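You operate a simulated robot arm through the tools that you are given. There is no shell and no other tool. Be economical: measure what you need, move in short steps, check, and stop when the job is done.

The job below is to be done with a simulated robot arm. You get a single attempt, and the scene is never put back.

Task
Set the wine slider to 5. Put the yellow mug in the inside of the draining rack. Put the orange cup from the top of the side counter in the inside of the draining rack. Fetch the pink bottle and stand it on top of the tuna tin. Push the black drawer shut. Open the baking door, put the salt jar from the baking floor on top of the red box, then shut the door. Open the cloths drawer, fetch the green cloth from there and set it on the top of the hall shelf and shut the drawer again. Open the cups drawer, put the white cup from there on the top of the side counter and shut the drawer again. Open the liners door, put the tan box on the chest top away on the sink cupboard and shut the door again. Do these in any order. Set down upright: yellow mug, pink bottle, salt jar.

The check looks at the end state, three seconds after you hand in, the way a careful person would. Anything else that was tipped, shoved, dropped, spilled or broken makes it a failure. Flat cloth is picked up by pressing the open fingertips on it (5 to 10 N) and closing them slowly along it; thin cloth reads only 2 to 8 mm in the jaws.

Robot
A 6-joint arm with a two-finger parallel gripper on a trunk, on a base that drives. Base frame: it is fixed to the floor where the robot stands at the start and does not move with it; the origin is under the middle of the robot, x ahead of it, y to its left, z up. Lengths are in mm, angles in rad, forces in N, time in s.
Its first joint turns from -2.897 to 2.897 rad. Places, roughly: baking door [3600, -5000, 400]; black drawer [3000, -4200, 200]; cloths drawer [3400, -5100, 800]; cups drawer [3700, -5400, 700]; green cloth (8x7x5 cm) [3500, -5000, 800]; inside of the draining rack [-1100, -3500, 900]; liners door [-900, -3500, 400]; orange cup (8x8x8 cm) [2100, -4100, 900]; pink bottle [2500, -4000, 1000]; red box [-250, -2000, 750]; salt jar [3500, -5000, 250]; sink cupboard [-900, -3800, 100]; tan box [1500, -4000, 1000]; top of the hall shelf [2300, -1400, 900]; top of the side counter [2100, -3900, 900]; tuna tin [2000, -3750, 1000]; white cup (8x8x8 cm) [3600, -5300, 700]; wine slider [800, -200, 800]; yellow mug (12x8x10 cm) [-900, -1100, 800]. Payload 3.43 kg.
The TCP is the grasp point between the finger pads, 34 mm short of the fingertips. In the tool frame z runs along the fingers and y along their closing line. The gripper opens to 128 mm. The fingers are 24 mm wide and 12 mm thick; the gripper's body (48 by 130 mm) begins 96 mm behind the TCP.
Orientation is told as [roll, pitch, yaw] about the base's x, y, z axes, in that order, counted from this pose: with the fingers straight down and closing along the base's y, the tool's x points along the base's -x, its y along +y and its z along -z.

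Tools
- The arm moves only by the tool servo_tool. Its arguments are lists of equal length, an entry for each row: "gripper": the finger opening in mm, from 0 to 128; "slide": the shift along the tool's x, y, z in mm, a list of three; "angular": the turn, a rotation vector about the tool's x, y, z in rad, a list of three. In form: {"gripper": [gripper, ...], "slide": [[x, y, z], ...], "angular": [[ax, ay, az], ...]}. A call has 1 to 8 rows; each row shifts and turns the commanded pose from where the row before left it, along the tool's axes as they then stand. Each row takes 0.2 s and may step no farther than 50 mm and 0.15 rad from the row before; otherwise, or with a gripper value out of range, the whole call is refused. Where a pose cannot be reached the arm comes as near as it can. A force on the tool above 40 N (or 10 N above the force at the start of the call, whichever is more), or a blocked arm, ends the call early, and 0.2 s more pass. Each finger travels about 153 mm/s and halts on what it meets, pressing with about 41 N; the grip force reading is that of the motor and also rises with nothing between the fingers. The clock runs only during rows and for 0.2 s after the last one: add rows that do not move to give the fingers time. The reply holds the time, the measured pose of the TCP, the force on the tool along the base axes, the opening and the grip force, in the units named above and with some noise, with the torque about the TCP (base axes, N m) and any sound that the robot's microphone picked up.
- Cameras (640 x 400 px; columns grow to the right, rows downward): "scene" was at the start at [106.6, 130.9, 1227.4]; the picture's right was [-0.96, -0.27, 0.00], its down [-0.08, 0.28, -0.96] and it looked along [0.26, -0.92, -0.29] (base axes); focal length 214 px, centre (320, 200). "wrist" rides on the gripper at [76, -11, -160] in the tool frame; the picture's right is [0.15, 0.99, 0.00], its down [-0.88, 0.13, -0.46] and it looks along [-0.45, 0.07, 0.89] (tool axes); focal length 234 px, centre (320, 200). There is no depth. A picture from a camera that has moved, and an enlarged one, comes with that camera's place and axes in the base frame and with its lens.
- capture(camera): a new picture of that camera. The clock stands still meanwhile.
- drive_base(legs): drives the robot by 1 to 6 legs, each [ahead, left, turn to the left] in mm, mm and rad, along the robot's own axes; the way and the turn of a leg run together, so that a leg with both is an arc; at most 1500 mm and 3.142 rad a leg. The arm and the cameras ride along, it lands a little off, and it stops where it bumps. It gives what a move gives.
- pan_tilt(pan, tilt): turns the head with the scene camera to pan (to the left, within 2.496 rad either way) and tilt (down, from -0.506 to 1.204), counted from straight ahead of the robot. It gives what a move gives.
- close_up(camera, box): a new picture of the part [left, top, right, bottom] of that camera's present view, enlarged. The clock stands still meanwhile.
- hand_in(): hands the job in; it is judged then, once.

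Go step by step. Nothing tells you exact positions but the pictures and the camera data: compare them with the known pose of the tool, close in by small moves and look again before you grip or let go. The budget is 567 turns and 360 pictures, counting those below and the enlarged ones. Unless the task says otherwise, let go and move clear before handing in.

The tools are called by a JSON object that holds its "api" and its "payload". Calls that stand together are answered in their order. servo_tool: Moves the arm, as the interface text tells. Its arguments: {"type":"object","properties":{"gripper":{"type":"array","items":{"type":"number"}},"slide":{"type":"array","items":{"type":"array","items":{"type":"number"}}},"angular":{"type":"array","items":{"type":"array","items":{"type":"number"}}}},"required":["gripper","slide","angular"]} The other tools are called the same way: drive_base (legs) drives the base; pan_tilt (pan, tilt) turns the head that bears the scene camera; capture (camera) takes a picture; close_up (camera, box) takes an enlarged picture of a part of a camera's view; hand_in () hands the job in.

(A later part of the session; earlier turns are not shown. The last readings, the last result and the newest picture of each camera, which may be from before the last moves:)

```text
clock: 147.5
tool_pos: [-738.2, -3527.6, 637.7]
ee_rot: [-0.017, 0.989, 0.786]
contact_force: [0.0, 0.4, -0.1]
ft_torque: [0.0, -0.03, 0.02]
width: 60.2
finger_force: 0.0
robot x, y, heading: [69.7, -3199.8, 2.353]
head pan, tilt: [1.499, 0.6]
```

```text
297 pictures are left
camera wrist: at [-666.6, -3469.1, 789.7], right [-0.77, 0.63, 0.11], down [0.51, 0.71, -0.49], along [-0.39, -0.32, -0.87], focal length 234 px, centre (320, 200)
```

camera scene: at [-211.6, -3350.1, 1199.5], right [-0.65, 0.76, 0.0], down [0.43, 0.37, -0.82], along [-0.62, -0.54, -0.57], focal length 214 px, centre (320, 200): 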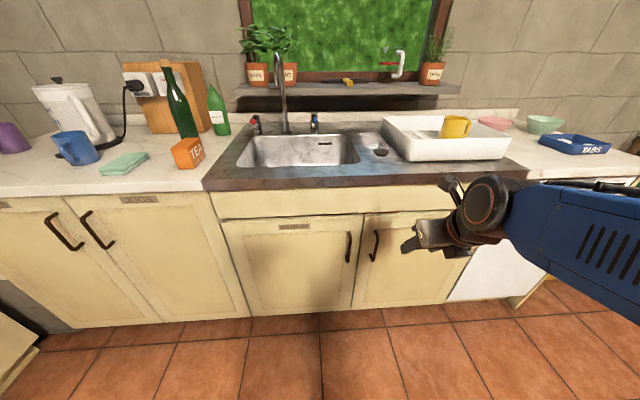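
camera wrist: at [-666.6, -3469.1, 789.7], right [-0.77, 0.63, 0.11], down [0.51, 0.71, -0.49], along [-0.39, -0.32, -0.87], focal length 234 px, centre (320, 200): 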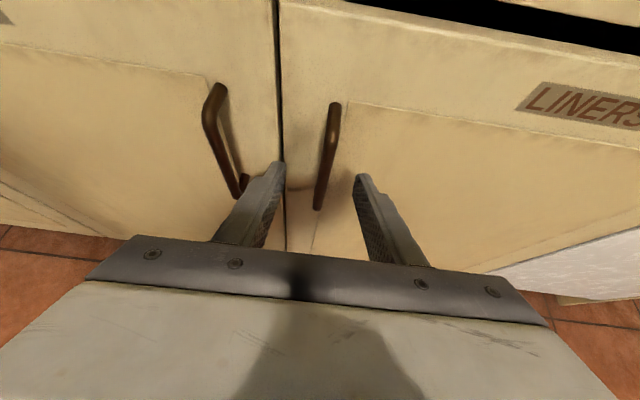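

{"api": "servo_tool", "payload": {"gripper": [60, 60, 60], "slide": [[4, 0, 20], [3, 0, 20], [0, 0, 0]], "angular": [[0, 0, 0], [0, 0, 0], [0, 0, 0]]}}

{"api": "capture", "payload": {"camera": "wrist"}}

```text
clock: 148.3
tool_pos: [-762.4, -3556.4, 620.6]
ee_rot: [-0.018, 0.991, 0.785]
contact_force: [0.0, -0.3, -0.1]
ft_torque: [-0.03, 0.0, 0.01]
width: 60.0
finger_force: 0.1
robot x, y, heading: [69.4, -3193.9, 2.354]
head pan, tilt: [1.499, 0.6]
```

```text
296 pictures are left
camera wrist: at [-691.4, -3497.1, 772.6], right [-0.77, 0.63, 0.11], down [0.51, 0.71, -0.49], along [-0.39, -0.32, -0.87], focal length 234 px, centre (320, 200)
```

wrist: 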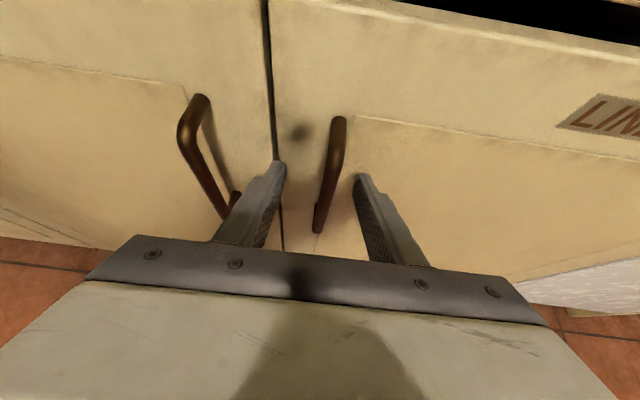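

{"api": "servo_tool", "payload": {"gripper": [40, 20, 5, 5], "slide": [[0, 0, 0], [0, 0, 0], [0, 0, 0], [0, 0, 0]], "angular": [[0, 0, 0], [0, 0, 0], [0, 0, 0], [0, 0, 0]]}}

{"api": "capture", "payload": {"camera": "wrist"}}

```text
clock: 149.3
tool_pos: [-762.9, -3554.7, 620.1]
ee_rot: [-0.019, 0.989, 0.783]
contact_force: [-20.7, 18.2, 0.9]
ft_torque: [0.53, 0.34, -0.3]
width: 21.0
finger_force: 13.8
robot x, y, heading: [64.7, -3197.8, 2.353]
head pan, tilt: [1.499, 0.6]
```

```text
295 pictures are left
camera wrist: at [-692.5, -3495.5, 772.7], right [-0.77, 0.63, 0.11], down [0.51, 0.71, -0.49], along [-0.39, -0.32, -0.87], focal length 234 px, centre (320, 200)
```

wrist: 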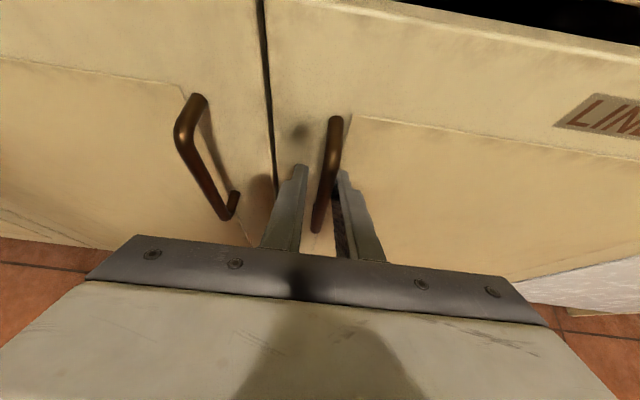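

{"api": "servo_tool", "payload": {"gripper": [22, 15, 5, 5], "slide": [[0, 6, 3], [0, 0, 0], [0, 0, 0], [0, 0, 0]], "angular": [[0, 0, 0], [0, 0, 0], [0, 0, 0], [0, 0, 0]]}}

```text
clock: 150.3
tool_pos: [-768.0, -3555.1, 619.0]
ee_rot: [-0.019, 0.99, 0.787]
contact_force: [-5.3, 3.9, -1.0]
ft_torque: [0.81, 1.05, -0.02]
width: 11.9
finger_force: 45.0
robot x, y, heading: [68.7, -3195.7, 2.356]
head pan, tilt: [1.499, 0.6]
```

{"api": "servo_tool", "payload": {"gripper": [5, 5, 5, 5, 5], "slide": [[-14, 1, -21], [-15, 3, -22.7], [-15, 5, -22.7], [-14.5, 6.6, -22], [-14, 8.5, -21.5]], "angular": [[0, 0, 0], [0, 0, 0], [0, 0, 0], [0, 0, 0], [0, 0, 0]]}}

{"api": "capture", "payload": {"camera": "scene"}}

```text
clock: 151.1
tool_pos: [-727.9, -3499.1, 619.1]
ee_rot: [-0.019, 0.987, 0.784]
contact_force: [-3.3, 2.8, -3.9]
ft_torque: [1.26, 0.66, -0.04]
width: 11.9
finger_force: 44.9
robot x, y, heading: [67.9, -3194.7, 2.355]
head pan, tilt: [1.499, 0.6]
stopped in row 3: the force on the tool passed its limit (the readings are from after the stop); the commanded pose is now the measured one
```

```text
294 pictures are left
camera scene: at [-212.3, -3349.4, 1199.5], right [-0.65, 0.76, 0.0], down [0.43, 0.37, -0.82], along [-0.62, -0.54, -0.57], focal length 214 px, centre (320, 200)
```

scene: 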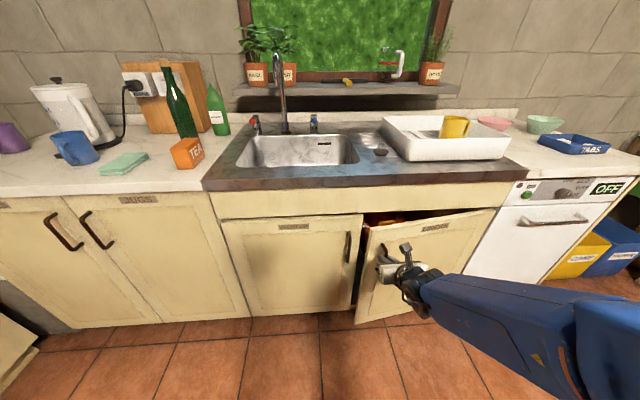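

{"api": "servo_tool", "payload": {"gripper": [5, 5, 5, 5, 5], "slide": [[-8.5, 3.5, -13], [-8.5, 4, -13], [-8.5, 4.5, -13], [-8.5, 5, -13], [-8.5, 5.5, -13]], "angular": [[0, 0, 0], [0, 0, 0], [0, 0, 0], [0, 0, 0], [0, 0, 0]]}}

{"api": "capture", "payload": {"camera": "scene"}}

```text
clock: 152.1
tool_pos: [-698.0, -3440.1, 618.3]
ee_rot: [-0.021, 0.986, 0.776]
contact_force: [-5.4, 2.7, -3.9]
ft_torque: [1.49, 0.42, -0.07]
width: 11.9
finger_force: 44.8
robot x, y, heading: [69.7, -3196.6, 2.354]
head pan, tilt: [1.499, 0.6]
stopped in row 5: the force on the tool passed its limit (the readings are from after the stop); the commanded pose is now the measured one
```

```text
293 pictures are left
camera scene: at [-212.8, -3349.2, 1199.5], right [-0.65, 0.76, 0.0], down [0.43, 0.37, -0.82], along [-0.62, -0.54, -0.57], focal length 214 px, centre (320, 200)
```

scene: 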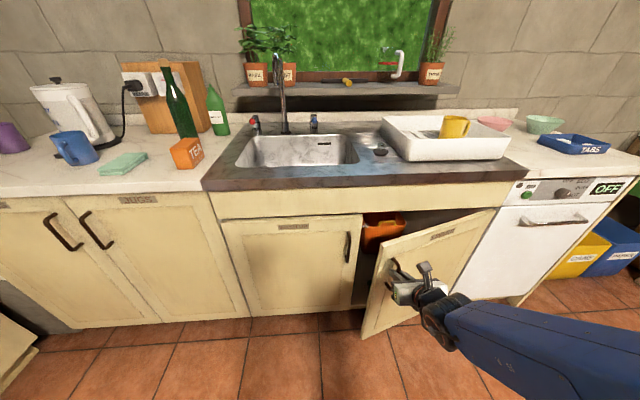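

{"api": "servo_tool", "payload": {"gripper": [5, 5, 5, 5, 5, 5, 5], "slide": [[0, 0, 0], [0, 0, 0], [-9.5, 4, -14.5], [-9.5, 4, -14.5], [-9.5, 4, -14.5], [-9.5, 4, -14.5], [-9.5, 4, -14.5]], "angular": [[0.084, 0, -0.055], [0.084, 0, -0.055], [0.038, 0, -0.025], [0.038, 0, -0.025], [0.038, 0, -0.025], [0.038, 0, -0.025], [0.038, 0, -0.025]]}}

{"api": "capture", "payload": {"camera": "scene"}}

```text
clock: 153.7
tool_pos: [-675.7, -3354.3, 620.1]
ee_rot: [-0.027, 0.992, 1.204]
contact_force: [0.4, -1.3, -24.0]
ft_torque: [0.57, 1.16, 0.06]
width: 11.7
finger_force: 44.6
robot x, y, heading: [64.3, -3194.0, 2.358]
head pan, tilt: [1.499, 0.6]
```

```text
292 pictures are left
camera scene: at [-212.9, -3349.6, 1199.3], right [-0.65, 0.76, 0.0], down [0.43, 0.37, -0.82], along [-0.62, -0.54, -0.57], focal length 214 px, centre (320, 200)
```

scene: 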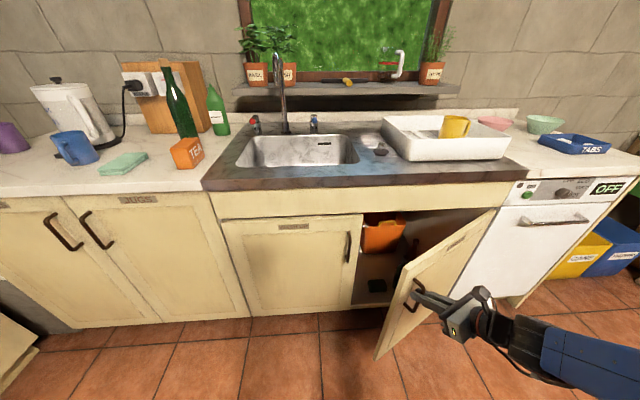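

{"api": "servo_tool", "payload": {"gripper": [5, 5, 5, 5, 5, 5], "slide": [[-9.5, 4, -14.5], [-9.5, 4, -14.5], [-9.5, 4, -14.5], [-9.5, 4, -14.5], [-9.5, 4, -14.5], [-9.5, 4, -14.5]], "angular": [[0.038, 0, -0.025], [0.038, 0, -0.025], [0.038, 0, -0.025], [0.038, 0, -0.025], [0.038, 0, -0.025], [0.038, 0, -0.025]]}}

{"api": "capture", "payload": {"camera": "scene"}}

```text
clock: 154.3
tool_pos: [-670.9, -3325.7, 619.1]
ee_rot: [-0.022, 0.994, 1.284]
contact_force: [1.9, -0.3, -2.3]
ft_torque: [0.06, 1.37, 0.06]
width: 12.0
finger_force: 45.5
robot x, y, heading: [68.0, -3194.8, 2.352]
head pan, tilt: [1.499, 0.6]
stopped in row 2: the force on the tool passed its limit (the readings are from after the stop); the commanded pose is now the measured one
```

```text
291 pictures are left
camera scene: at [-211.9, -3349.3, 1199.5], right [-0.65, 0.76, 0.0], down [0.43, 0.37, -0.83], along [-0.62, -0.54, -0.56], focal length 214 px, centre (320, 200)
```

scene: 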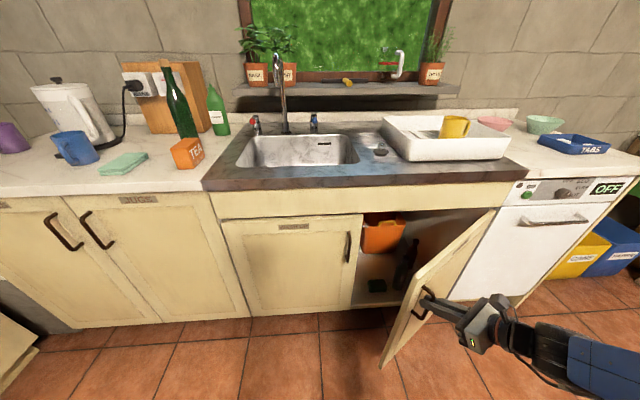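

{"api": "servo_tool", "payload": {"gripper": [5, 5, 5, 5, 5, 5, 5, 5], "slide": [[-6, 2.5, -9.5], [-6, 2.5, -9.5], [-6, 2.5, -9.5], [-6, 2.5, -9.5], [-6, 2.5, -9.5], [-6, 2.5, -9.5], [-6, 2.5, -9.5], [-6, 2.5, -9.5]], "angular": [[0.03, 0, -0.02], [0.03, 0, -0.02], [0.03, 0, -0.02], [0.03, 0, -0.02], [0.03, 0, -0.02], [0.03, 0, -0.02], [0.03, 0, -0.02], [0.03, 0, -0.02]]}}

{"api": "servo_tool", "payload": {"gripper": [5, 5, 5, 5, 5, 5, 5, 5], "slide": [[-6, 2, -9.5], [-6, 2, -9.5], [-6, 2, -9.5], [-6, 2, -9.5], [-6, 2, -9.5], [-6, 2, -9.5], [-6, 2, -9.5], [-6, 2, -9.5]], "angular": [[0.03, 0, -0.02], [0.03, 0, -0.02], [0.03, 0, -0.02], [0.03, 0, -0.02], [0.03, 0, -0.02], [0.03, 0, -0.02], [0.03, 0, -0.02], [0.03, 0, -0.02]]}}

{"api": "capture", "payload": {"camera": "scene"}}

```text
clock: 155.3
tool_pos: [-668.3, -3282.9, 619.7]
ee_rot: [-0.026, 0.994, 1.422]
contact_force: [6.3, -0.6, 4.7]
ft_torque: [-0.25, 1.32, 0.08]
width: 11.9
finger_force: 44.8
robot x, y, heading: [67.8, -3195.5, 2.357]
head pan, tilt: [1.499, 0.6]
stopped in row 4: the force on the tool passed its limit (the readings are from after the stop); the commanded pose is now the measured one
```

```text
clock: 156.2
tool_pos: [-669.5, -3245.2, 619.3]
ee_rot: [-0.026, 0.995, 1.547]
contact_force: [7.1, -0.7, 4.5]
ft_torque: [-0.66, 1.29, 0.11]
width: 12.2
finger_force: 44.8
robot x, y, heading: [68.3, -3194.1, 2.356]
head pan, tilt: [1.499, 0.6]
stopped in row 4: the force on the tool passed its limit (the readings are from after the stop); the commanded pose is now the measured one
```

```text
290 pictures are left
camera scene: at [-210.8, -3349.3, 1199.6], right [-0.65, 0.76, 0.0], down [0.43, 0.37, -0.83], along [-0.62, -0.54, -0.56], focal length 214 px, centre (320, 200)
```

scene: 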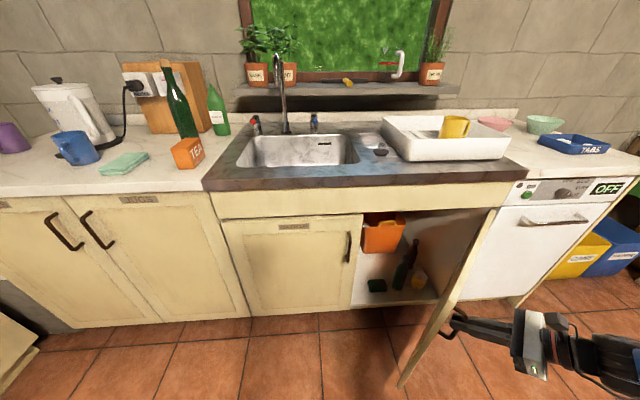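

{"api": "servo_tool", "payload": {"gripper": [40, 60, 60, 60, 60, 60], "slide": [[0, 0, 0], [0, 0, 0], [0, 0, -30], [0, 0, -40], [40, 0, -25], [40, 0, -25]], "angular": [[0, 0, 0], [0, 0, 0], [0, 0, 0], [0, 0, 0], [0, 0, 0], [0, 0, 0]]}}

{"api": "servo_tool", "payload": {"gripper": [0, 0, 0, 0, 0, 0, 0, 0], "slide": [[40, 0, -20], [30, 0, -20], [20, 0, -20], [10, 0, -10], [0, 0, 0], [0, 0, 0], [0, 0, 0], [0, 0, 0]], "angular": [[0, -0.12, 0], [0, -0.12, 0], [0, -0.12, 0], [0, -0.12, 0], [0, -0.13, 0], [0, -0.13, 0], [0, -0.13, 0], [0, -0.13, 0]]}}

{"api": "capture", "payload": {"camera": "scene"}}

```text
clock: 157.6
tool_pos: [-672.6, -3186.3, 750.6]
ee_rot: [-0.031, 0.995, 1.541]
contact_force: [-0.5, -0.1, -0.8]
ft_torque: [-0.02, -0.03, 0.02]
width: 59.9
finger_force: 0.1
robot x, y, heading: [67.7, -3193.3, 2.348]
head pan, tilt: [1.499, 0.6]
```

```text
clock: 159.4
tool_pos: [-673.1, -3198.6, 874.6]
ee_rot: [-0.014, -0.008, 1.567]
contact_force: [-0.2, 1.0, 0.5]
ft_torque: [0.01, 0.0, -0.03]
width: 0.0
finger_force: 32.8
robot x, y, heading: [64.8, -3192.0, 2.353]
head pan, tilt: [1.499, 0.6]
```

```text
289 pictures are left
camera scene: at [-211.2, -3349.2, 1199.6], right [-0.65, 0.76, 0.0], down [0.43, 0.37, -0.83], along [-0.63, -0.54, -0.56], focal length 214 px, centre (320, 200)
```

scene: 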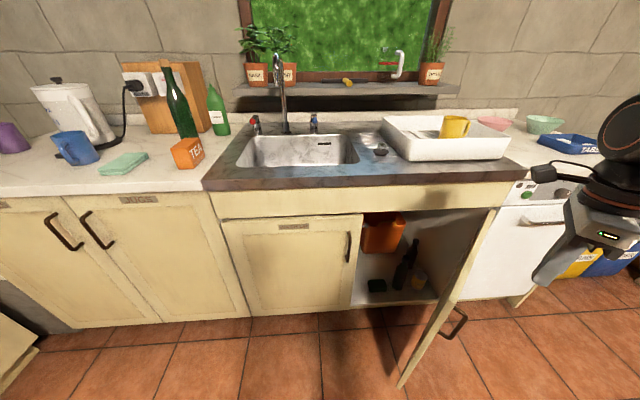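

{"api": "servo_tool", "payload": {"gripper": [0, 0, 0, 0, 0, 0, 0, 0], "slide": [[40, 10, 0], [40, 10, 0], [40, 10, 0], [40, 11, 0], [0, 0, 45], [0, 0, 45], [0, 0, 45], [0, 0, 40]], "angular": [[0, 0, 0], [0, 0, 0], [0, 0, 0], [0, 0, 0], [0, 0, 0], [0, 0, 0], [0, 0, 0], [0, 0, 0]]}}

{"api": "capture", "payload": {"camera": "scene"}}

```text
clock: 161.2
tool_pos: [-712.8, -3357.4, 699.1]
ee_rot: [-0.014, -0.004, 1.566]
contact_force: [0.3, -0.5, 0.4]
ft_torque: [-0.02, 0.04, -0.01]
width: 0.0
finger_force: 33.2
robot x, y, heading: [63.2, -3192.0, 2.355]
head pan, tilt: [1.499, 0.6]
```

```text
288 pictures are left
camera scene: at [-211.1, -3349.4, 1199.6], right [-0.65, 0.76, 0.0], down [0.43, 0.37, -0.83], along [-0.62, -0.54, -0.56], focal length 214 px, centre (320, 200)
```

scene: 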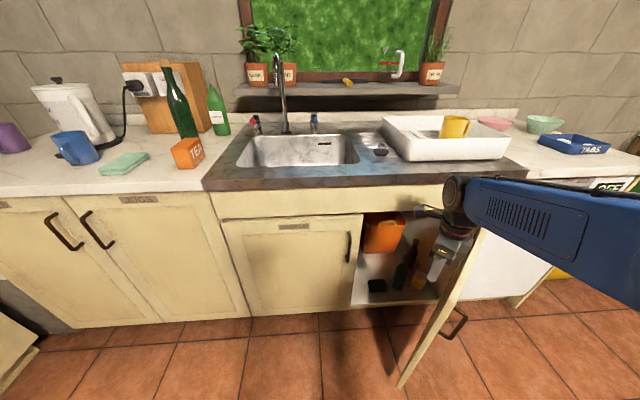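

{"api": "servo_tool", "payload": {"gripper": [0, 0, 0, 0, 0, 0, 0, 0], "slide": [[-19, 13, 0], [-19, 13, 0], [-19, 13, 0], [-19, 13, 0], [-19, 13, 0], [-19, 13, 0], [-19, 13, 0], [-19, 13, 0]], "angular": [[0, 0, 0], [0, 0, 0], [0, 0, 0], [0, 0, 0], [0, 0, 0], [0, 0, 0], [0, 0, 0], [0, 0, 0]]}}

{"api": "servo_tool", "payload": {"gripper": [0, 0, 0, 0, 0, 0], "slide": [[-19, 13, 0], [-19, 13, 0], [-19, 13, 0], [-19, 13, 0], [-19, 13, 0], [0, 0, 0]], "angular": [[0, 0, 0], [0, 0, 0], [0, 0, 0], [0, 0, 0], [0, 0, 0], [0, 0, 0]]}}

{"api": "capture", "payload": {"camera": "scene"}}

```text
clock: 163.0
tool_pos: [-815.8, -3206.7, 697.3]
ee_rot: [-0.017, -0.006, 1.568]
contact_force: [-0.2, 0.3, -0.3]
ft_torque: [0.0, -0.01, -0.04]
width: 0.0
finger_force: 32.7
robot x, y, heading: [65.0, -3198.5, 2.352]
head pan, tilt: [1.499, 0.6]
```

```text
clock: 164.4
tool_pos: [-879.6, -3110.0, 695.6]
ee_rot: [-0.016, -0.006, 1.567]
contact_force: [0.0, 0.8, 0.0]
ft_torque: [-0.01, 0.0, 0.02]
width: 0.0
finger_force: 33.0
robot x, y, heading: [66.5, -3191.8, 2.354]
head pan, tilt: [1.499, 0.6]
```

```text
287 pictures are left
camera scene: at [-211.2, -3349.4, 1199.5], right [-0.65, 0.76, 0.0], down [0.43, 0.37, -0.83], along [-0.62, -0.54, -0.57], focal length 214 px, centre (320, 200)
```

scene: 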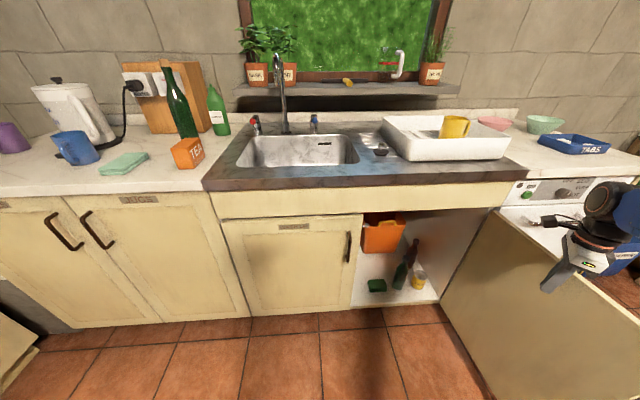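

{"api": "servo_tool", "payload": {"gripper": [0, 0, 0, 0, 0, 0, 0, 0], "slide": [[0, 0, -49], [0, 0, -49], [0, 0, -49], [0, 0, -49], [0, 0, -49], [0, 0, -49], [0, -30, -39], [0, -49, 0]], "angular": [[0, 0, 0], [0, 0, 0], [0, 0, 0], [0, 0, 0], [0, 0, 0], [0, 0, 0], [0, 0, 0], [0, 0, 0]]}}

{"api": "servo_tool", "payload": {"gripper": [0, 0, 0], "slide": [[0, -49, 0], [0, -49, 0], [0, -49, 0]], "angular": [[0, 0, 0], [0, 0, 0], [0, 0, 0]]}}

{"api": "drive_base", "payload": {"legs": [[-650, 0, 0], [0, 0, 1.571]]}}

{"api": "pan_tilt", "payload": {"pan": 1.5, "tilt": 0.5}}

{"api": "capture", "payload": {"camera": "scene"}}

```text
clock: 166.2
tool_pos: [-807.1, -3113.6, 1028.8]
ee_rot: [-0.02, -0.004, 1.567]
contact_force: [-0.6, 0.0, -2.5]
ft_torque: [0.01, -0.15, 0.0]
width: 0.1
finger_force: 32.9
robot x, y, heading: [68.4, -3192.8, 2.354]
head pan, tilt: [1.499, 0.6]
```

```text
clock: 167.0
tool_pos: [-656.9, -3115.2, 1029.4]
ee_rot: [-0.017, -0.005, 1.567]
contact_force: [-1.2, 0.5, -1.3]
ft_torque: [0.01, -0.09, 0.0]
width: 0.0
finger_force: 32.1
robot x, y, heading: [65.2, -3197.1, 2.354]
head pan, tilt: [1.499, 0.6]
```

```text
clock: 169.9
tool_pos: [-290.9, -3488.6, 1033.1]
ee_rot: [-0.012, -0.004, 1.573]
contact_force: [0.7, 0.8, 0.3]
ft_torque: [0.0, 0.01, 0.02]
width: 0.0
finger_force: 33.3
robot x, y, heading: [432.5, -3568.6, 2.355]
head pan, tilt: [1.499, 0.6]
stopped in leg 1: the robot was blocked; the commanded pose is now the measured one
```

```text
clock: 170.6
tool_pos: [-292.1, -3490.1, 1033.8]
ee_rot: [-0.01, -0.005, 1.572]
contact_force: [-0.5, 0.2, 0.4]
ft_torque: [0.0, 0.02, -0.02]
width: 0.0
finger_force: 33.0
robot x, y, heading: [431.1, -3565.5, 2.358]
head pan, tilt: [1.499, 0.499]
```

```text
286 pictures are left
camera scene: at [152.7, -3724.2, 1208.6], right [-0.66, 0.75, 0.0], down [0.36, 0.31, -0.88], along [-0.66, -0.58, -0.48], focal length 214 px, centre (320, 200)
```

scene: 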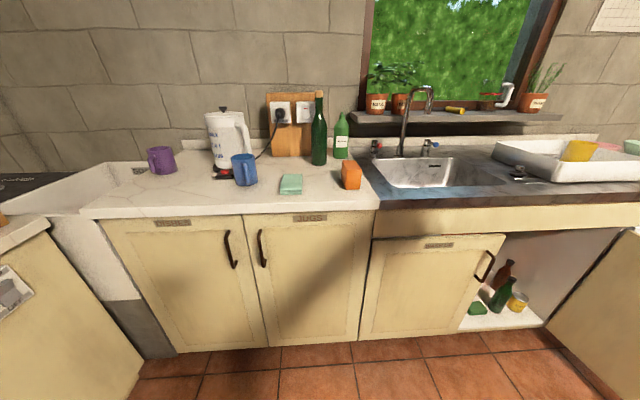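

{"api": "drive_base", "payload": {"legs": [[160, 0, 0], [0, 0, 1.571]]}}

{"api": "pan_tilt", "payload": {"pan": 1.9, "tilt": 0.6}}

{"api": "capture", "payload": {"camera": "scene"}}

```text
clock: 175.9
tool_pos: [238.8, -4174.4, 1034.6]
ee_rot: [-0.011, -0.003, 3.141]
contact_force: [-0.6, -0.2, -0.7]
ft_torque: [-0.02, 0.02, -0.02]
width: 0.1
finger_force: 33.2
robot x, y, heading: [319.0, -3451.0, -2.354]
head pan, tilt: [1.499, 0.499]
```

```text
clock: 176.7
tool_pos: [237.9, -4174.4, 1034.0]
ee_rot: [-0.01, -0.004, -3.141]
contact_force: [0.8, 0.4, 0.2]
ft_torque: [0.0, 0.0, -0.04]
width: 0.0
finger_force: 32.8
robot x, y, heading: [317.7, -3452.2, -2.356]
head pan, tilt: [1.901, 0.6]
```

```text
285 pictures are left
camera scene: at [496.9, -3702.0, 1199.6], right [-0.44, -0.9, 0.0], down [-0.51, 0.25, -0.83], along [0.74, -0.36, -0.56], focal length 214 px, centre (320, 200)
```

scene: 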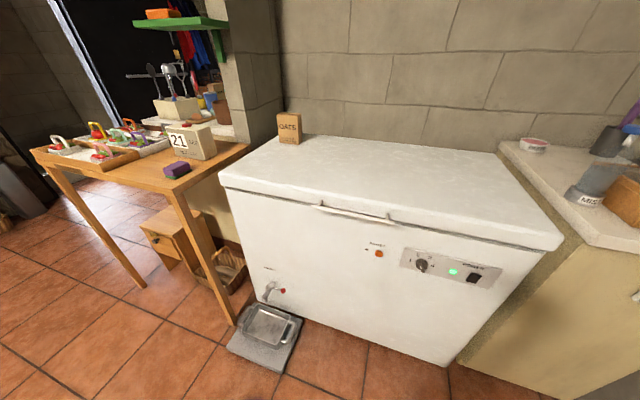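

{"api": "drive_base", "payload": {"legs": [[-670, 0, 0], [0, 210, 0]]}}

{"api": "pan_tilt", "payload": {"pan": 1.4, "tilt": 0.4}}

{"api": "capture", "payload": {"camera": "scene"}}

```text
clock: 181.7
tool_pos: [872.8, -3847.8, 1034.7]
ee_rot: [-0.01, -0.003, -3.132]
contact_force: [0.0, 0.1, 0.3]
ft_torque: [0.01, 0.03, 0.0]
width: 0.0
finger_force: 33.1
robot x, y, heading: [947.2, -3125.8, -2.351]
head pan, tilt: [1.901, 0.6]
```

```text
clock: 182.6
tool_pos: [872.2, -3847.4, 1033.9]
ee_rot: [-0.01, -0.004, -3.131]
contact_force: [0.3, -0.4, 0.3]
ft_torque: [-0.04, 0.01, 0.01]
width: 0.1
finger_force: 32.7
robot x, y, heading: [944.2, -3125.2, -2.349]
head pan, tilt: [1.4, 0.4]
```

```text
284 pictures are left
camera scene: at [1100.5, -3409.2, 1217.7], right [-0.81, -0.58, 0.0], down [-0.23, 0.32, -0.92], along [0.54, -0.75, -0.39], focal length 214 px, centre (320, 200)
```

scene: 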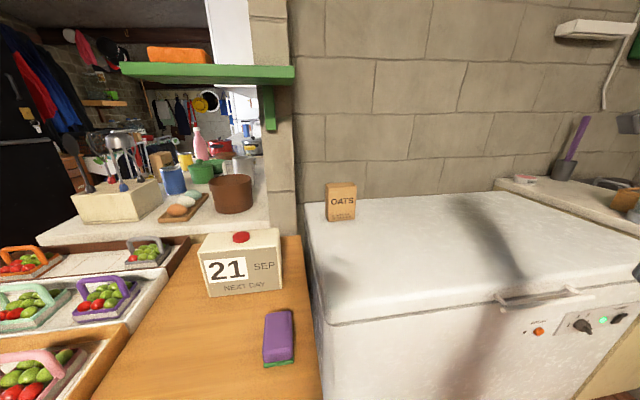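

{"api": "close_up", "payload": {"camera": "scene", "box": [290, 160, 390, 240]}}

```text
5.00 times, centred on (340, 200) of scene
camera zoom: at [1100.5, -3409.2, 1217.7], right [-0.81, -0.58, 0.0], down [-0.23, 0.32, -0.92], along [0.54, -0.75, -0.39], focal length 1072 px, centre (220, 200)
```

zoom: 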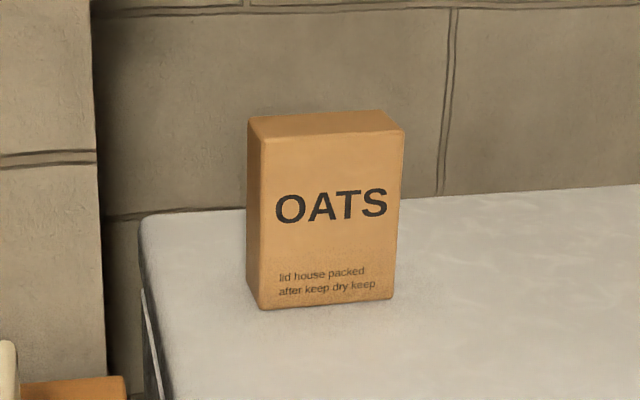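

{"api": "servo_tool", "payload": {"gripper": [60, 128, 128, 128, 128, 128, 128, 128], "slide": [[41, -16, 0], [41, -16, 0], [41, -16, 0], [41, -16, 0], [41, -16, 0], [41, -16, 0], [41, -16, 0], [41, -16, 0]], "angular": [[0, 0, 0], [0, 0, 0], [0, 0, 0], [0, 0, 0], [0, 0, 0], [0, 0, 0], [0, 0, 0], [0, 0, 0]]}}

{"api": "servo_tool", "payload": {"gripper": [128, 128, 128, 128, 128, 128], "slide": [[0, 0, 0], [0, 0, 0], [0, 0, 0], [0, 0, 0], [0, 0, 0], [0, 0, 0]], "angular": [[0, 0, 0.131], [0, 0, 0.131], [0, 0, 0.131], [0, 0, 0.131], [0, 0, 0.131], [0, 0, 0.131]]}}

{"api": "servo_tool", "payload": {"gripper": [128, 128, 128, 128, 128, 128, 128, 128], "slide": [[15, 0, 0], [15, 0, 0], [15, 0, 0], [15, 0, 0], [15, 0, 0], [15, 0, 0], [15, 0, 0], [15, 0, 0]], "angular": [[0, 0.13, 0], [0, 0.13, 0], [0, 0.13, 0], [0, 0.13, 0], [0, 0.13, 0], [0, 0.13, 0], [0, 0.13, 0], [0, 0.13, 0]]}}

{"api": "capture", "payload": {"camera": "wrist"}}

{"api": "capture", "payload": {"camera": "scene"}}

```text
clock: 184.4
tool_pos: [1198.4, -3716.9, 1036.5]
ee_rot: [-0.01, -0.004, -3.132]
contact_force: [-0.3, -0.1, 0.2]
ft_torque: [-0.03, -0.02, -0.01]
width: 128.2
finger_force: 0.0
robot x, y, heading: [945.5, -3125.8, -2.349]
head pan, tilt: [1.4, 0.4]
```

```text
clock: 185.8
tool_pos: [1188.1, -3726.1, 1035.2]
ee_rot: [-0.008, -0.007, 2.509]
contact_force: [-0.5, -0.6, -0.1]
ft_torque: [-0.01, -0.01, 0.02]
width: 128.0
finger_force: 0.1
out of reach, approached as far as the arm can: row 5, 6
robot x, y, heading: [943.2, -3120.8, -2.347]
head pan, tilt: [1.4, 0.4]
```

```text
clock: 187.6
tool_pos: [1273.8, -3789.1, 1084.1]
ee_rot: [-0.018, 1.035, 2.498]
contact_force: [-0.2, -0.1, -0.4]
ft_torque: [0.0, 0.01, 0.02]
width: 128.1
finger_force: 0.1
robot x, y, heading: [941.9, -3121.7, -2.349]
head pan, tilt: [1.4, 0.4]
```

```text
282 pictures are left
camera wrist: at [1198.9, -3723.0, 1231.3], right [-0.52, -0.84, 0.12], down [-0.75, 0.4, -0.52], along [0.4, -0.36, -0.84], focal length 234 px, centre (320, 200)
```

wrist: 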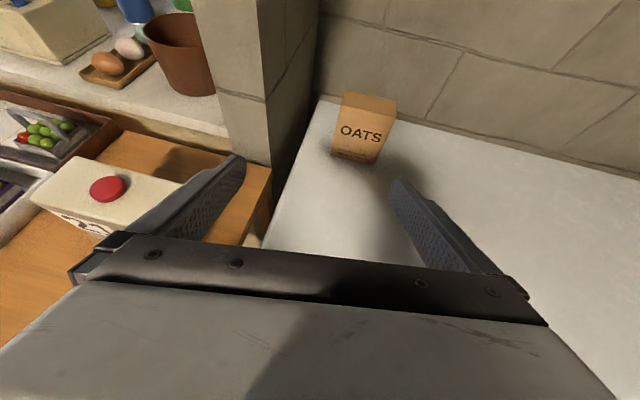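

```text
281 pictures are left
camera scene: at [1100.5, -3409.2, 1217.8], right [-0.81, -0.58, 0.0], down [-0.23, 0.32, -0.92], along [0.54, -0.75, -0.39], focal length 214 px, centre (320, 200)
```

scene: 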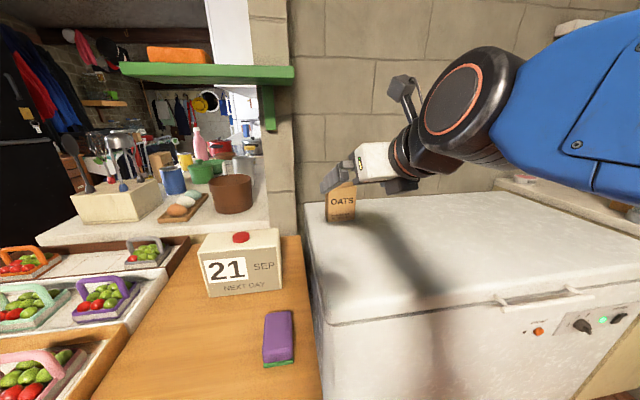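

{"api": "servo_tool", "payload": {"gripper": [128, 128], "slide": [[0, 0, 0], [0, 0, 0]], "angular": [[-0.06, 0, 0.036], [-0.06, 0, 0.036]]}}

```text
clock: 188.2
tool_pos: [1271.7, -3788.7, 1084.9]
ee_rot: [-0.017, 1.031, 2.429]
contact_force: [0.5, 0.4, -0.1]
ft_torque: [-0.02, -0.04, 0.01]
width: 128.0
finger_force: 0.1
out of reach, approached as far as the arm can: row 2
robot x, y, heading: [943.3, -3124.2, -2.348]
head pan, tilt: [1.4, 0.4]
```

{"api": "drive_base", "payload": {"legs": [[-80, 0, 0]]}}

{"api": "servo_tool", "payload": {"gripper": [128, 128, 128, 128, 128], "slide": [[-18, 28, 18], [-18, 28, 18], [-18, 28, 18], [-18, 28, 18], [0, 0, 0]], "angular": [[0, 0, 0], [0, 0, 0], [0, 0, 0], [0, 0, 0], [-0.062, 0, 0.037]]}}

{"api": "capture", "payload": {"camera": "wrist"}}

```text
clock: 189.3
tool_pos: [1327.4, -3732.4, 1083.9]
ee_rot: [-0.018, 1.031, 2.43]
contact_force: [-0.3, 0.3, 0.0]
ft_torque: [0.02, -0.01, 0.02]
width: 128.1
finger_force: 0.0
robot x, y, heading: [1000.2, -3066.1, -2.347]
head pan, tilt: [1.4, 0.4]
```

```text
clock: 190.5
tool_pos: [1276.4, -3833.2, 982.8]
ee_rot: [-0.019, 1.032, 2.356]
contact_force: [-0.1, -0.5, 0.1]
ft_torque: [0.02, -0.03, 0.0]
width: 128.0
finger_force: 0.2
robot x, y, heading: [999.4, -3067.2, -2.344]
head pan, tilt: [1.4, 0.4]
```

```text
280 pictures are left
camera wrist: at [1212.3, -3757.4, 1130.4], right [-0.63, -0.76, 0.12], down [-0.69, 0.5, -0.52], along [0.34, -0.41, -0.84], focal length 234 px, centre (320, 200)
```

wrist: 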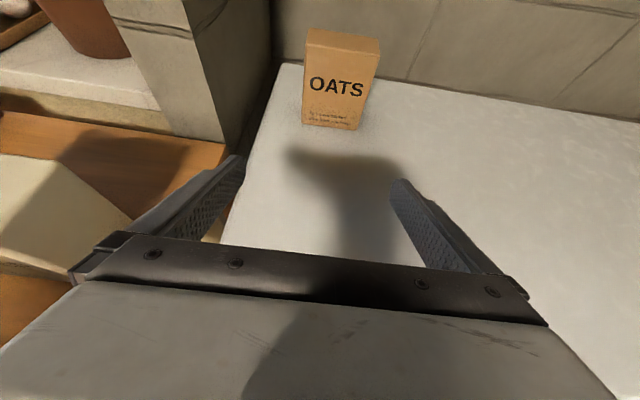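

{"api": "servo_tool", "payload": {"gripper": [128, 128, 128, 128], "slide": [[12, 4, 40], [12, 4, 40], [12, 4, 40], [12, 3, 40]], "angular": [[0, 0, 0], [0, 0, 0], [0, 0, 0], [0, 0, 0]]}}

{"api": "capture", "payload": {"camera": "wrist"}}

{"api": "close_up", "payload": {"camera": "scene", "box": [260, 140, 420, 240]}}

```text
clock: 191.5
tool_pos: [1384.0, -3956.1, 944.6]
ee_rot: [-0.018, 1.033, 2.356]
contact_force: [-0.7, 0.8, 0.4]
ft_torque: [0.04, 0.06, 0.04]
width: 128.2
finger_force: 0.1
robot x, y, heading: [999.5, -3063.4, -2.341]
head pan, tilt: [1.4, 0.4]
```

```text
279 pictures are left
camera wrist: at [1320.0, -3880.0, 1091.9], right [-0.63, -0.76, 0.12], down [-0.69, 0.5, -0.52], along [0.34, -0.41, -0.84], focal length 234 px, centre (320, 200)
```

wrist: 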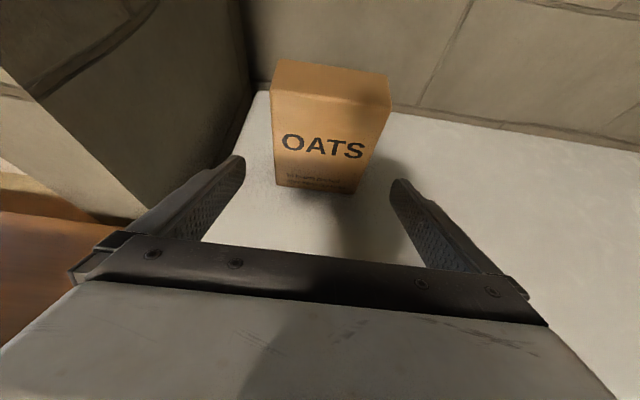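

```text
4.00 times, centred on (340, 190) of scene
camera zoom: at [1156.8, -3351.2, 1217.8], right [-0.81, -0.58, 0.0], down [-0.23, 0.32, -0.92], along [0.54, -0.75, -0.39], focal length 858 px, centre (240, 240)
```

zoom: 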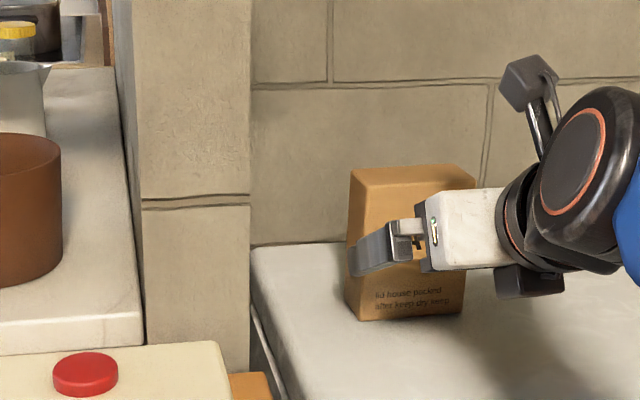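

{"api": "servo_tool", "payload": {"gripper": [128, 128, 128, 128], "slide": [[6, 2, 27], [6, 1, 27], [7, 0, 26], [0, 0, 0]], "angular": [[0, 0, 0], [0, 0, 0], [0, 0, 0], [0, 0, 0]]}}

{"api": "capture", "payload": {"camera": "wrist"}}

```text
clock: 192.5
tool_pos: [1437.4, -4012.1, 918.2]
ee_rot: [-0.02, 1.031, 2.358]
contact_force: [-0.3, 0.3, -0.6]
ft_torque: [0.02, -0.01, -0.04]
width: 128.2
finger_force: 0.0
robot x, y, heading: [1000.7, -3065.7, -2.349]
head pan, tilt: [1.4, 0.4]
```

```text
277 pictures are left
camera wrist: at [1373.6, -3935.9, 1065.4], right [-0.63, -0.76, 0.12], down [-0.69, 0.5, -0.52], along [0.34, -0.41, -0.84], focal length 234 px, centre (320, 200)
```

wrist: 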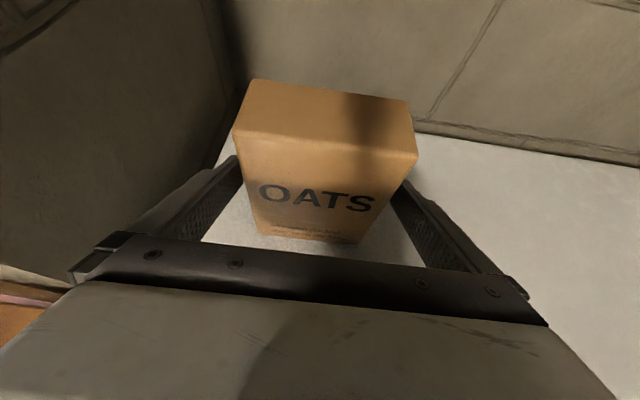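

Box lies between the fingers; I close the gripper gently.

{"api": "servo_tool", "payload": {"gripper": [115, 100, 85, 80, 80, 80], "slide": [[0, 0, 0], [0, 0, 0], [0, 0, 0], [0, 0, 0], [0, 0, 0], [0, 0, 0]], "angular": [[0, 0, 0], [0, 0, 0], [0, 0, 0], [0, 0, 0], [0, 0, 0], [0, 0, 0]]}}

{"api": "servo_tool", "payload": {"gripper": [80, 80, 80, 80, 80, 80], "slide": [[8.6, 0, -5.1], [8.6, 0, -5.1], [8.6, 0, -5.1], [8.6, 0, -5.1], [8.6, 0, -5.1], [0, 0, 0]], "angular": [[0, 0, 0], [0, 0, 0], [0, 0, 0], [0, 0, 0], [0, 0, 0], [0, 0, 0]]}}

{"api": "capture", "payload": {"camera": "wrist"}}

```text
clock: 193.9
tool_pos: [1436.8, -4009.7, 918.4]
ee_rot: [-0.02, 1.034, 2.359]
contact_force: [-0.7, 0.7, 0.1]
ft_torque: [-0.04, 0.01, 0.02]
width: 99.0
finger_force: 40.8
robot x, y, heading: [1000.5, -3067.3, -2.346]
head pan, tilt: [1.4, 0.4]
```

```text
clock: 195.3
tool_pos: [1435.9, -4011.7, 968.5]
ee_rot: [-0.017, 1.031, 2.358]
contact_force: [0.0, -0.2, -0.8]
ft_torque: [0.0, 0.03, -0.04]
width: 99.0
finger_force: 40.6
robot x, y, heading: [998.4, -3066.7, -2.343]
head pan, tilt: [1.4, 0.4]
```

```text
276 pictures are left
camera wrist: at [1373.2, -3937.6, 1115.8], right [-0.63, -0.76, 0.12], down [-0.69, 0.5, -0.52], along [0.34, -0.41, -0.84], focal length 234 px, centre (320, 200)
```

wrist: 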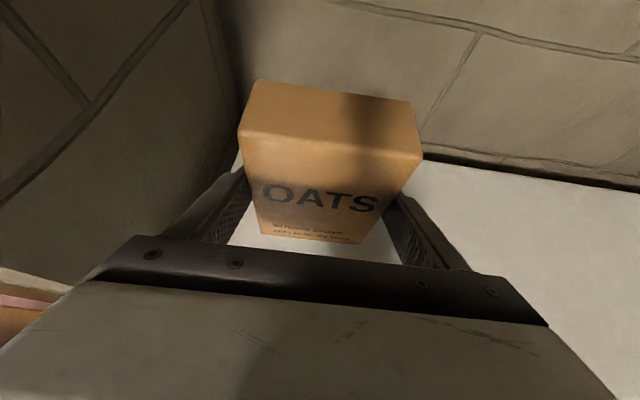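

{"api": "servo_tool", "payload": {"gripper": [80, 80, 80, 80, 80, 80, 80, 80], "slide": [[-14, 0, -30], [-14, 0, -30], [-14, 0, -30], [-14, 0, -30], [-14, 0, -30], [-14, 0, -30], [-14, 0, -30], [-14, 0, -30]], "angular": [[0, 0, 0], [0, 0, 0], [0, 0, 0], [0, 0, 0], [0, 0, 0], [0, 0, 0], [0, 0, 0], [0, 0, 0]]}}

{"api": "drive_base", "payload": {"legs": [[0, -230, 0], [840, 0, 0], [0, 0, -1.571], [345, 0, 0], [0, -80, 0]]}}

{"api": "pan_tilt", "payload": {"pan": 1.6, "tilt": 0.8}}

{"api": "capture", "payload": {"camera": "scene"}}

```text
clock: 197.1
tool_pos: [1248.6, -3831.4, 995.2]
ee_rot: [-0.017, 1.032, 2.359]
contact_force: [0.2, 0.2, -0.1]
ft_torque: [-0.03, -0.07, 0.02]
width: 99.2
finger_force: 41.0
robot x, y, heading: [999.9, -3066.9, -2.346]
head pan, tilt: [1.4, 0.4]
```

```text
clock: 209.3
tool_pos: [-718.2, -3461.7, 995.6]
ee_rot: [-0.017, 1.032, 0.792]
contact_force: [-0.6, 0.4, -0.4]
ft_torque: [0.01, 0.0, 0.03]
width: 98.8
finger_force: 40.9
robot x, y, heading: [46.6, -3212.5, 2.369]
head pan, tilt: [1.4, 0.4]
```

```text
clock: 210.1
tool_pos: [-717.1, -3461.3, 995.7]
ee_rot: [-0.019, 1.03, 0.793]
contact_force: [-0.5, 0.4, -0.7]
ft_torque: [-0.02, 0.01, 0.0]
width: 99.3
finger_force: 41.5
robot x, y, heading: [48.4, -3210.9, 2.371]
head pan, tilt: [1.6, 0.799]
```

```text
275 pictures are left
camera scene: at [-217.4, -3371.6, 1182.7], right [-0.74, 0.68, 0.0], down [0.48, 0.53, -0.7], along [-0.47, -0.51, -0.72], focal length 214 px, centre (320, 200)
```

scene: 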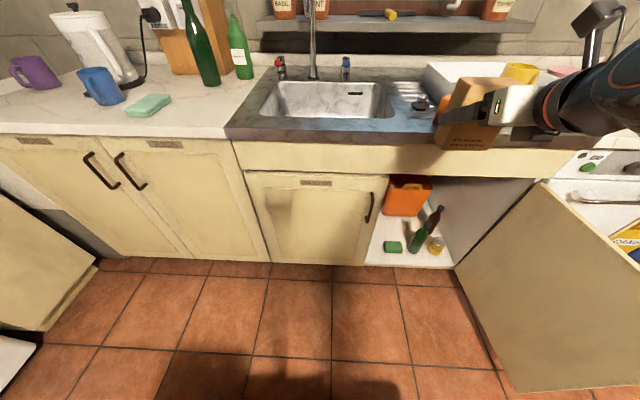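

{"api": "close_up", "payload": {"camera": "scene", "box": [350, 160, 480, 280]}}

```text
3.33 times, centred on (415, 220) of scene
camera zoom: at [-217.4, -3371.6, 1182.7], right [-0.74, 0.68, 0.0], down [0.48, 0.53, -0.7], along [-0.47, -0.51, -0.72], focal length 715 px, centre (3, 133)
```

zoom: 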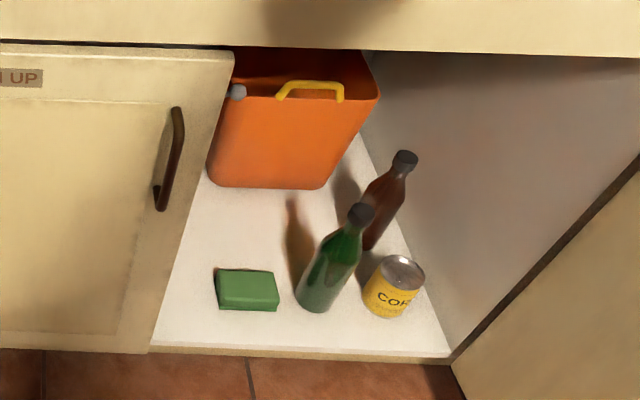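

{"api": "servo_tool", "payload": {"gripper": [80, 80, 80, 80, 80, 80, 80, 80], "slide": [[10, 20, 17], [10, 20, 17], [10, 20, 17], [-38, 0, 23], [-38, 0, 23], [-38, 0, 23], [-38, 0, 23], [-38, 0, 23]], "angular": [[0, 0, 0], [0, 0, 0], [0, 0, 0], [0, 0, 0], [0, 0, 0], [0, 0, 0], [0, 0, 0], [0, 0, 0]]}}

{"api": "servo_tool", "payload": {"gripper": [80, 80, 80, 80, 80], "slide": [[-38, 0, 23], [-38, 0, 23], [-38, 0, 23], [-38, 0, 23], [-38, 0, 23]], "angular": [[0, 0, 0], [0, 0, 0], [0, 0, 0], [0, 0, 0], [0, 0, 0]]}}

{"api": "capture", "payload": {"camera": "scene"}}

{"api": "capture", "payload": {"camera": "wrist"}}

```text
clock: 211.9
tool_pos: [-801.9, -3464.5, 772.8]
ee_rot: [-0.016, 1.033, 0.792]
contact_force: [-0.5, -0.6, -0.1]
ft_torque: [0.05, -0.02, 0.01]
width: 98.8
finger_force: 41.4
robot x, y, heading: [47.8, -3209.3, 2.37]
head pan, tilt: [1.6, 0.799]
```

```text
clock: 213.1
tool_pos: [-803.1, -3466.1, 549.6]
ee_rot: [-0.018, 1.031, 0.792]
contact_force: [0.3, 0.6, -0.6]
ft_torque: [0.05, -0.01, 0.0]
width: 99.0
finger_force: 41.0
robot x, y, heading: [47.3, -3212.2, 2.371]
head pan, tilt: [1.6, 0.799]
```

```text
273 pictures are left
camera scene: at [-217.3, -3371.5, 1182.7], right [-0.74, 0.68, 0.0], down [0.48, 0.53, -0.7], along [-0.47, -0.51, -0.72], focal length 214 px, centre (320, 200)
```

scene: 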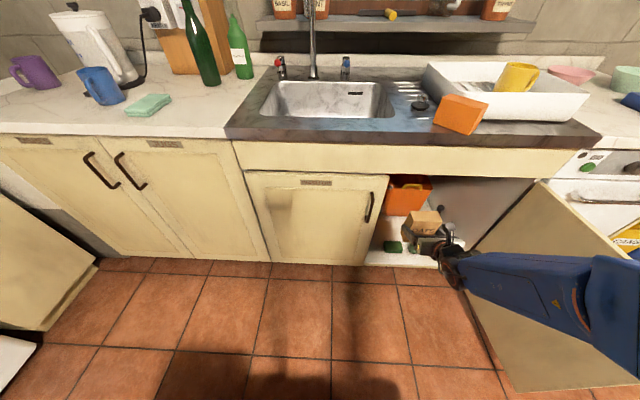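

```text
272 pictures are left
camera wrist: at [-727.2, -3402.2, 696.6], right [-0.77, 0.63, 0.12], down [0.49, 0.7, -0.52], along [-0.41, -0.34, -0.84], focal length 234 px, centre (320, 200)
```

wrist: 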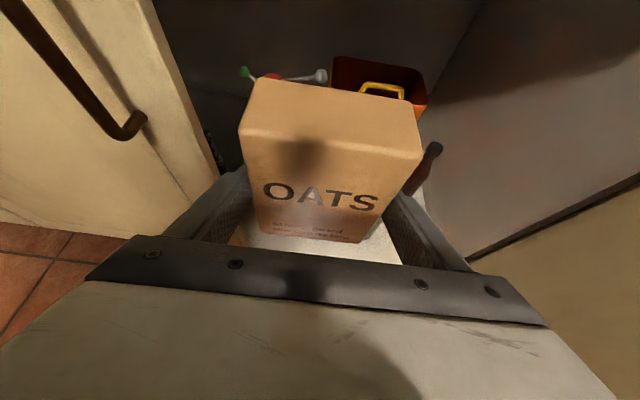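

{"api": "servo_tool", "payload": {"gripper": [80, 80, 80, 80, 80, 80, 80, 80], "slide": [[-15, 0, 35], [-15, 0, 35], [-15, 0, 35], [-15, 0, 35], [-15, 0, 35], [-15, 0, 35], [-15, 0, 35], [-15, 0, 35]], "angular": [[0, 0, 0], [0, 0, 0], [0, 0, 0], [0, 0, 0], [0, 0, 0], [0, 0, 0], [0, 0, 0], [0, 0, 0]]}}

{"api": "capture", "payload": {"camera": "scene"}}

{"api": "capture", "payload": {"camera": "wrist"}}

```text
clock: 214.9
tool_pos: [-920.3, -3598.7, 307.0]
ee_rot: [-0.017, 1.032, 0.792]
contact_force: [0.6, 0.4, -0.2]
ft_torque: [0.02, -0.08, -0.01]
width: 99.1
finger_force: 41.7
robot x, y, heading: [44.1, -3213.4, 2.368]
head pan, tilt: [1.6, 0.799]
```

```text
271 pictures are left
camera scene: at [-217.4, -3371.5, 1182.7], right [-0.74, 0.68, 0.0], down [0.48, 0.53, -0.7], along [-0.47, -0.51, -0.72], focal length 214 px, centre (320, 200)
```

scene: 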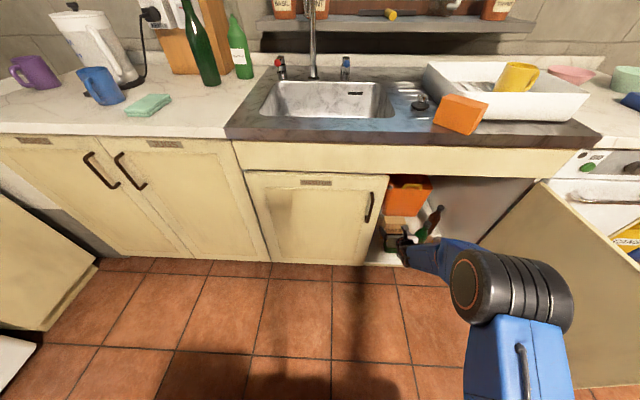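

```text
270 pictures are left
camera wrist: at [-845.4, -3535.2, 454.1], right [-0.77, 0.63, 0.12], down [0.49, 0.7, -0.52], along [-0.41, -0.34, -0.84], focal length 234 px, centre (320, 200)
```

wrist: 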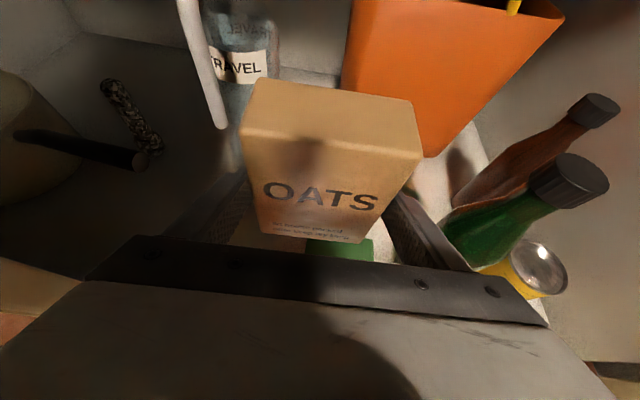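

{"api": "servo_tool", "payload": {"gripper": [80, 80, 80, 80, 80], "slide": [[4, 2, 27], [4, 2, 27], [4, 2, 27], [-10, 2, 27], [-10, 2, 27]], "angular": [[0, 0, 0], [0, 0, 0], [0, 0, 0], [0, 0, 0], [0, 0, 0]]}}

{"api": "capture", "payload": {"camera": "wrist"}}

{"api": "close_up", "payload": {"camera": "scene", "box": [350, 160, 480, 280]}}

```text
clock: 216.1
tool_pos: [-1006.0, -3672.3, 228.0]
ee_rot: [-0.018, 1.032, 0.792]
contact_force: [0.0, -0.1, -0.1]
ft_torque: [0.08, -0.09, 0.0]
width: 98.9
finger_force: 41.3
robot x, y, heading: [50.8, -3212.1, 2.37]
head pan, tilt: [1.6, 0.799]
```

```text
269 pictures are left
camera wrist: at [-930.0, -3608.3, 376.0], right [-0.77, 0.63, 0.12], down [0.49, 0.7, -0.52], along [-0.41, -0.34, -0.84], focal length 234 px, centre (320, 200)
```

wrist: 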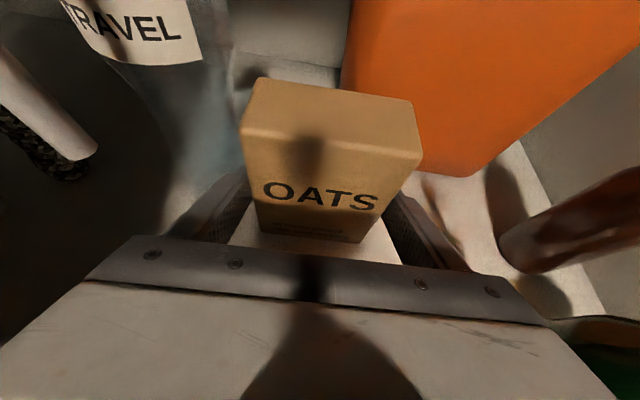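

```text
3.33 times, centred on (415, 220) of scene
camera zoom: at [-217.4, -3371.6, 1182.6], right [-0.74, 0.68, 0.0], down [0.48, 0.53, -0.7], along [-0.47, -0.51, -0.72], focal length 715 px, centre (3, 133)
```

zoom: 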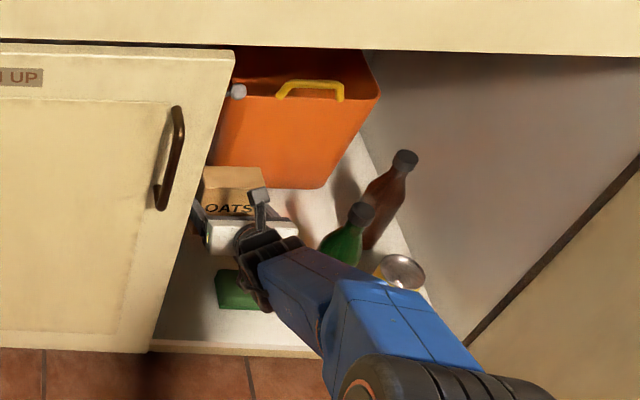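

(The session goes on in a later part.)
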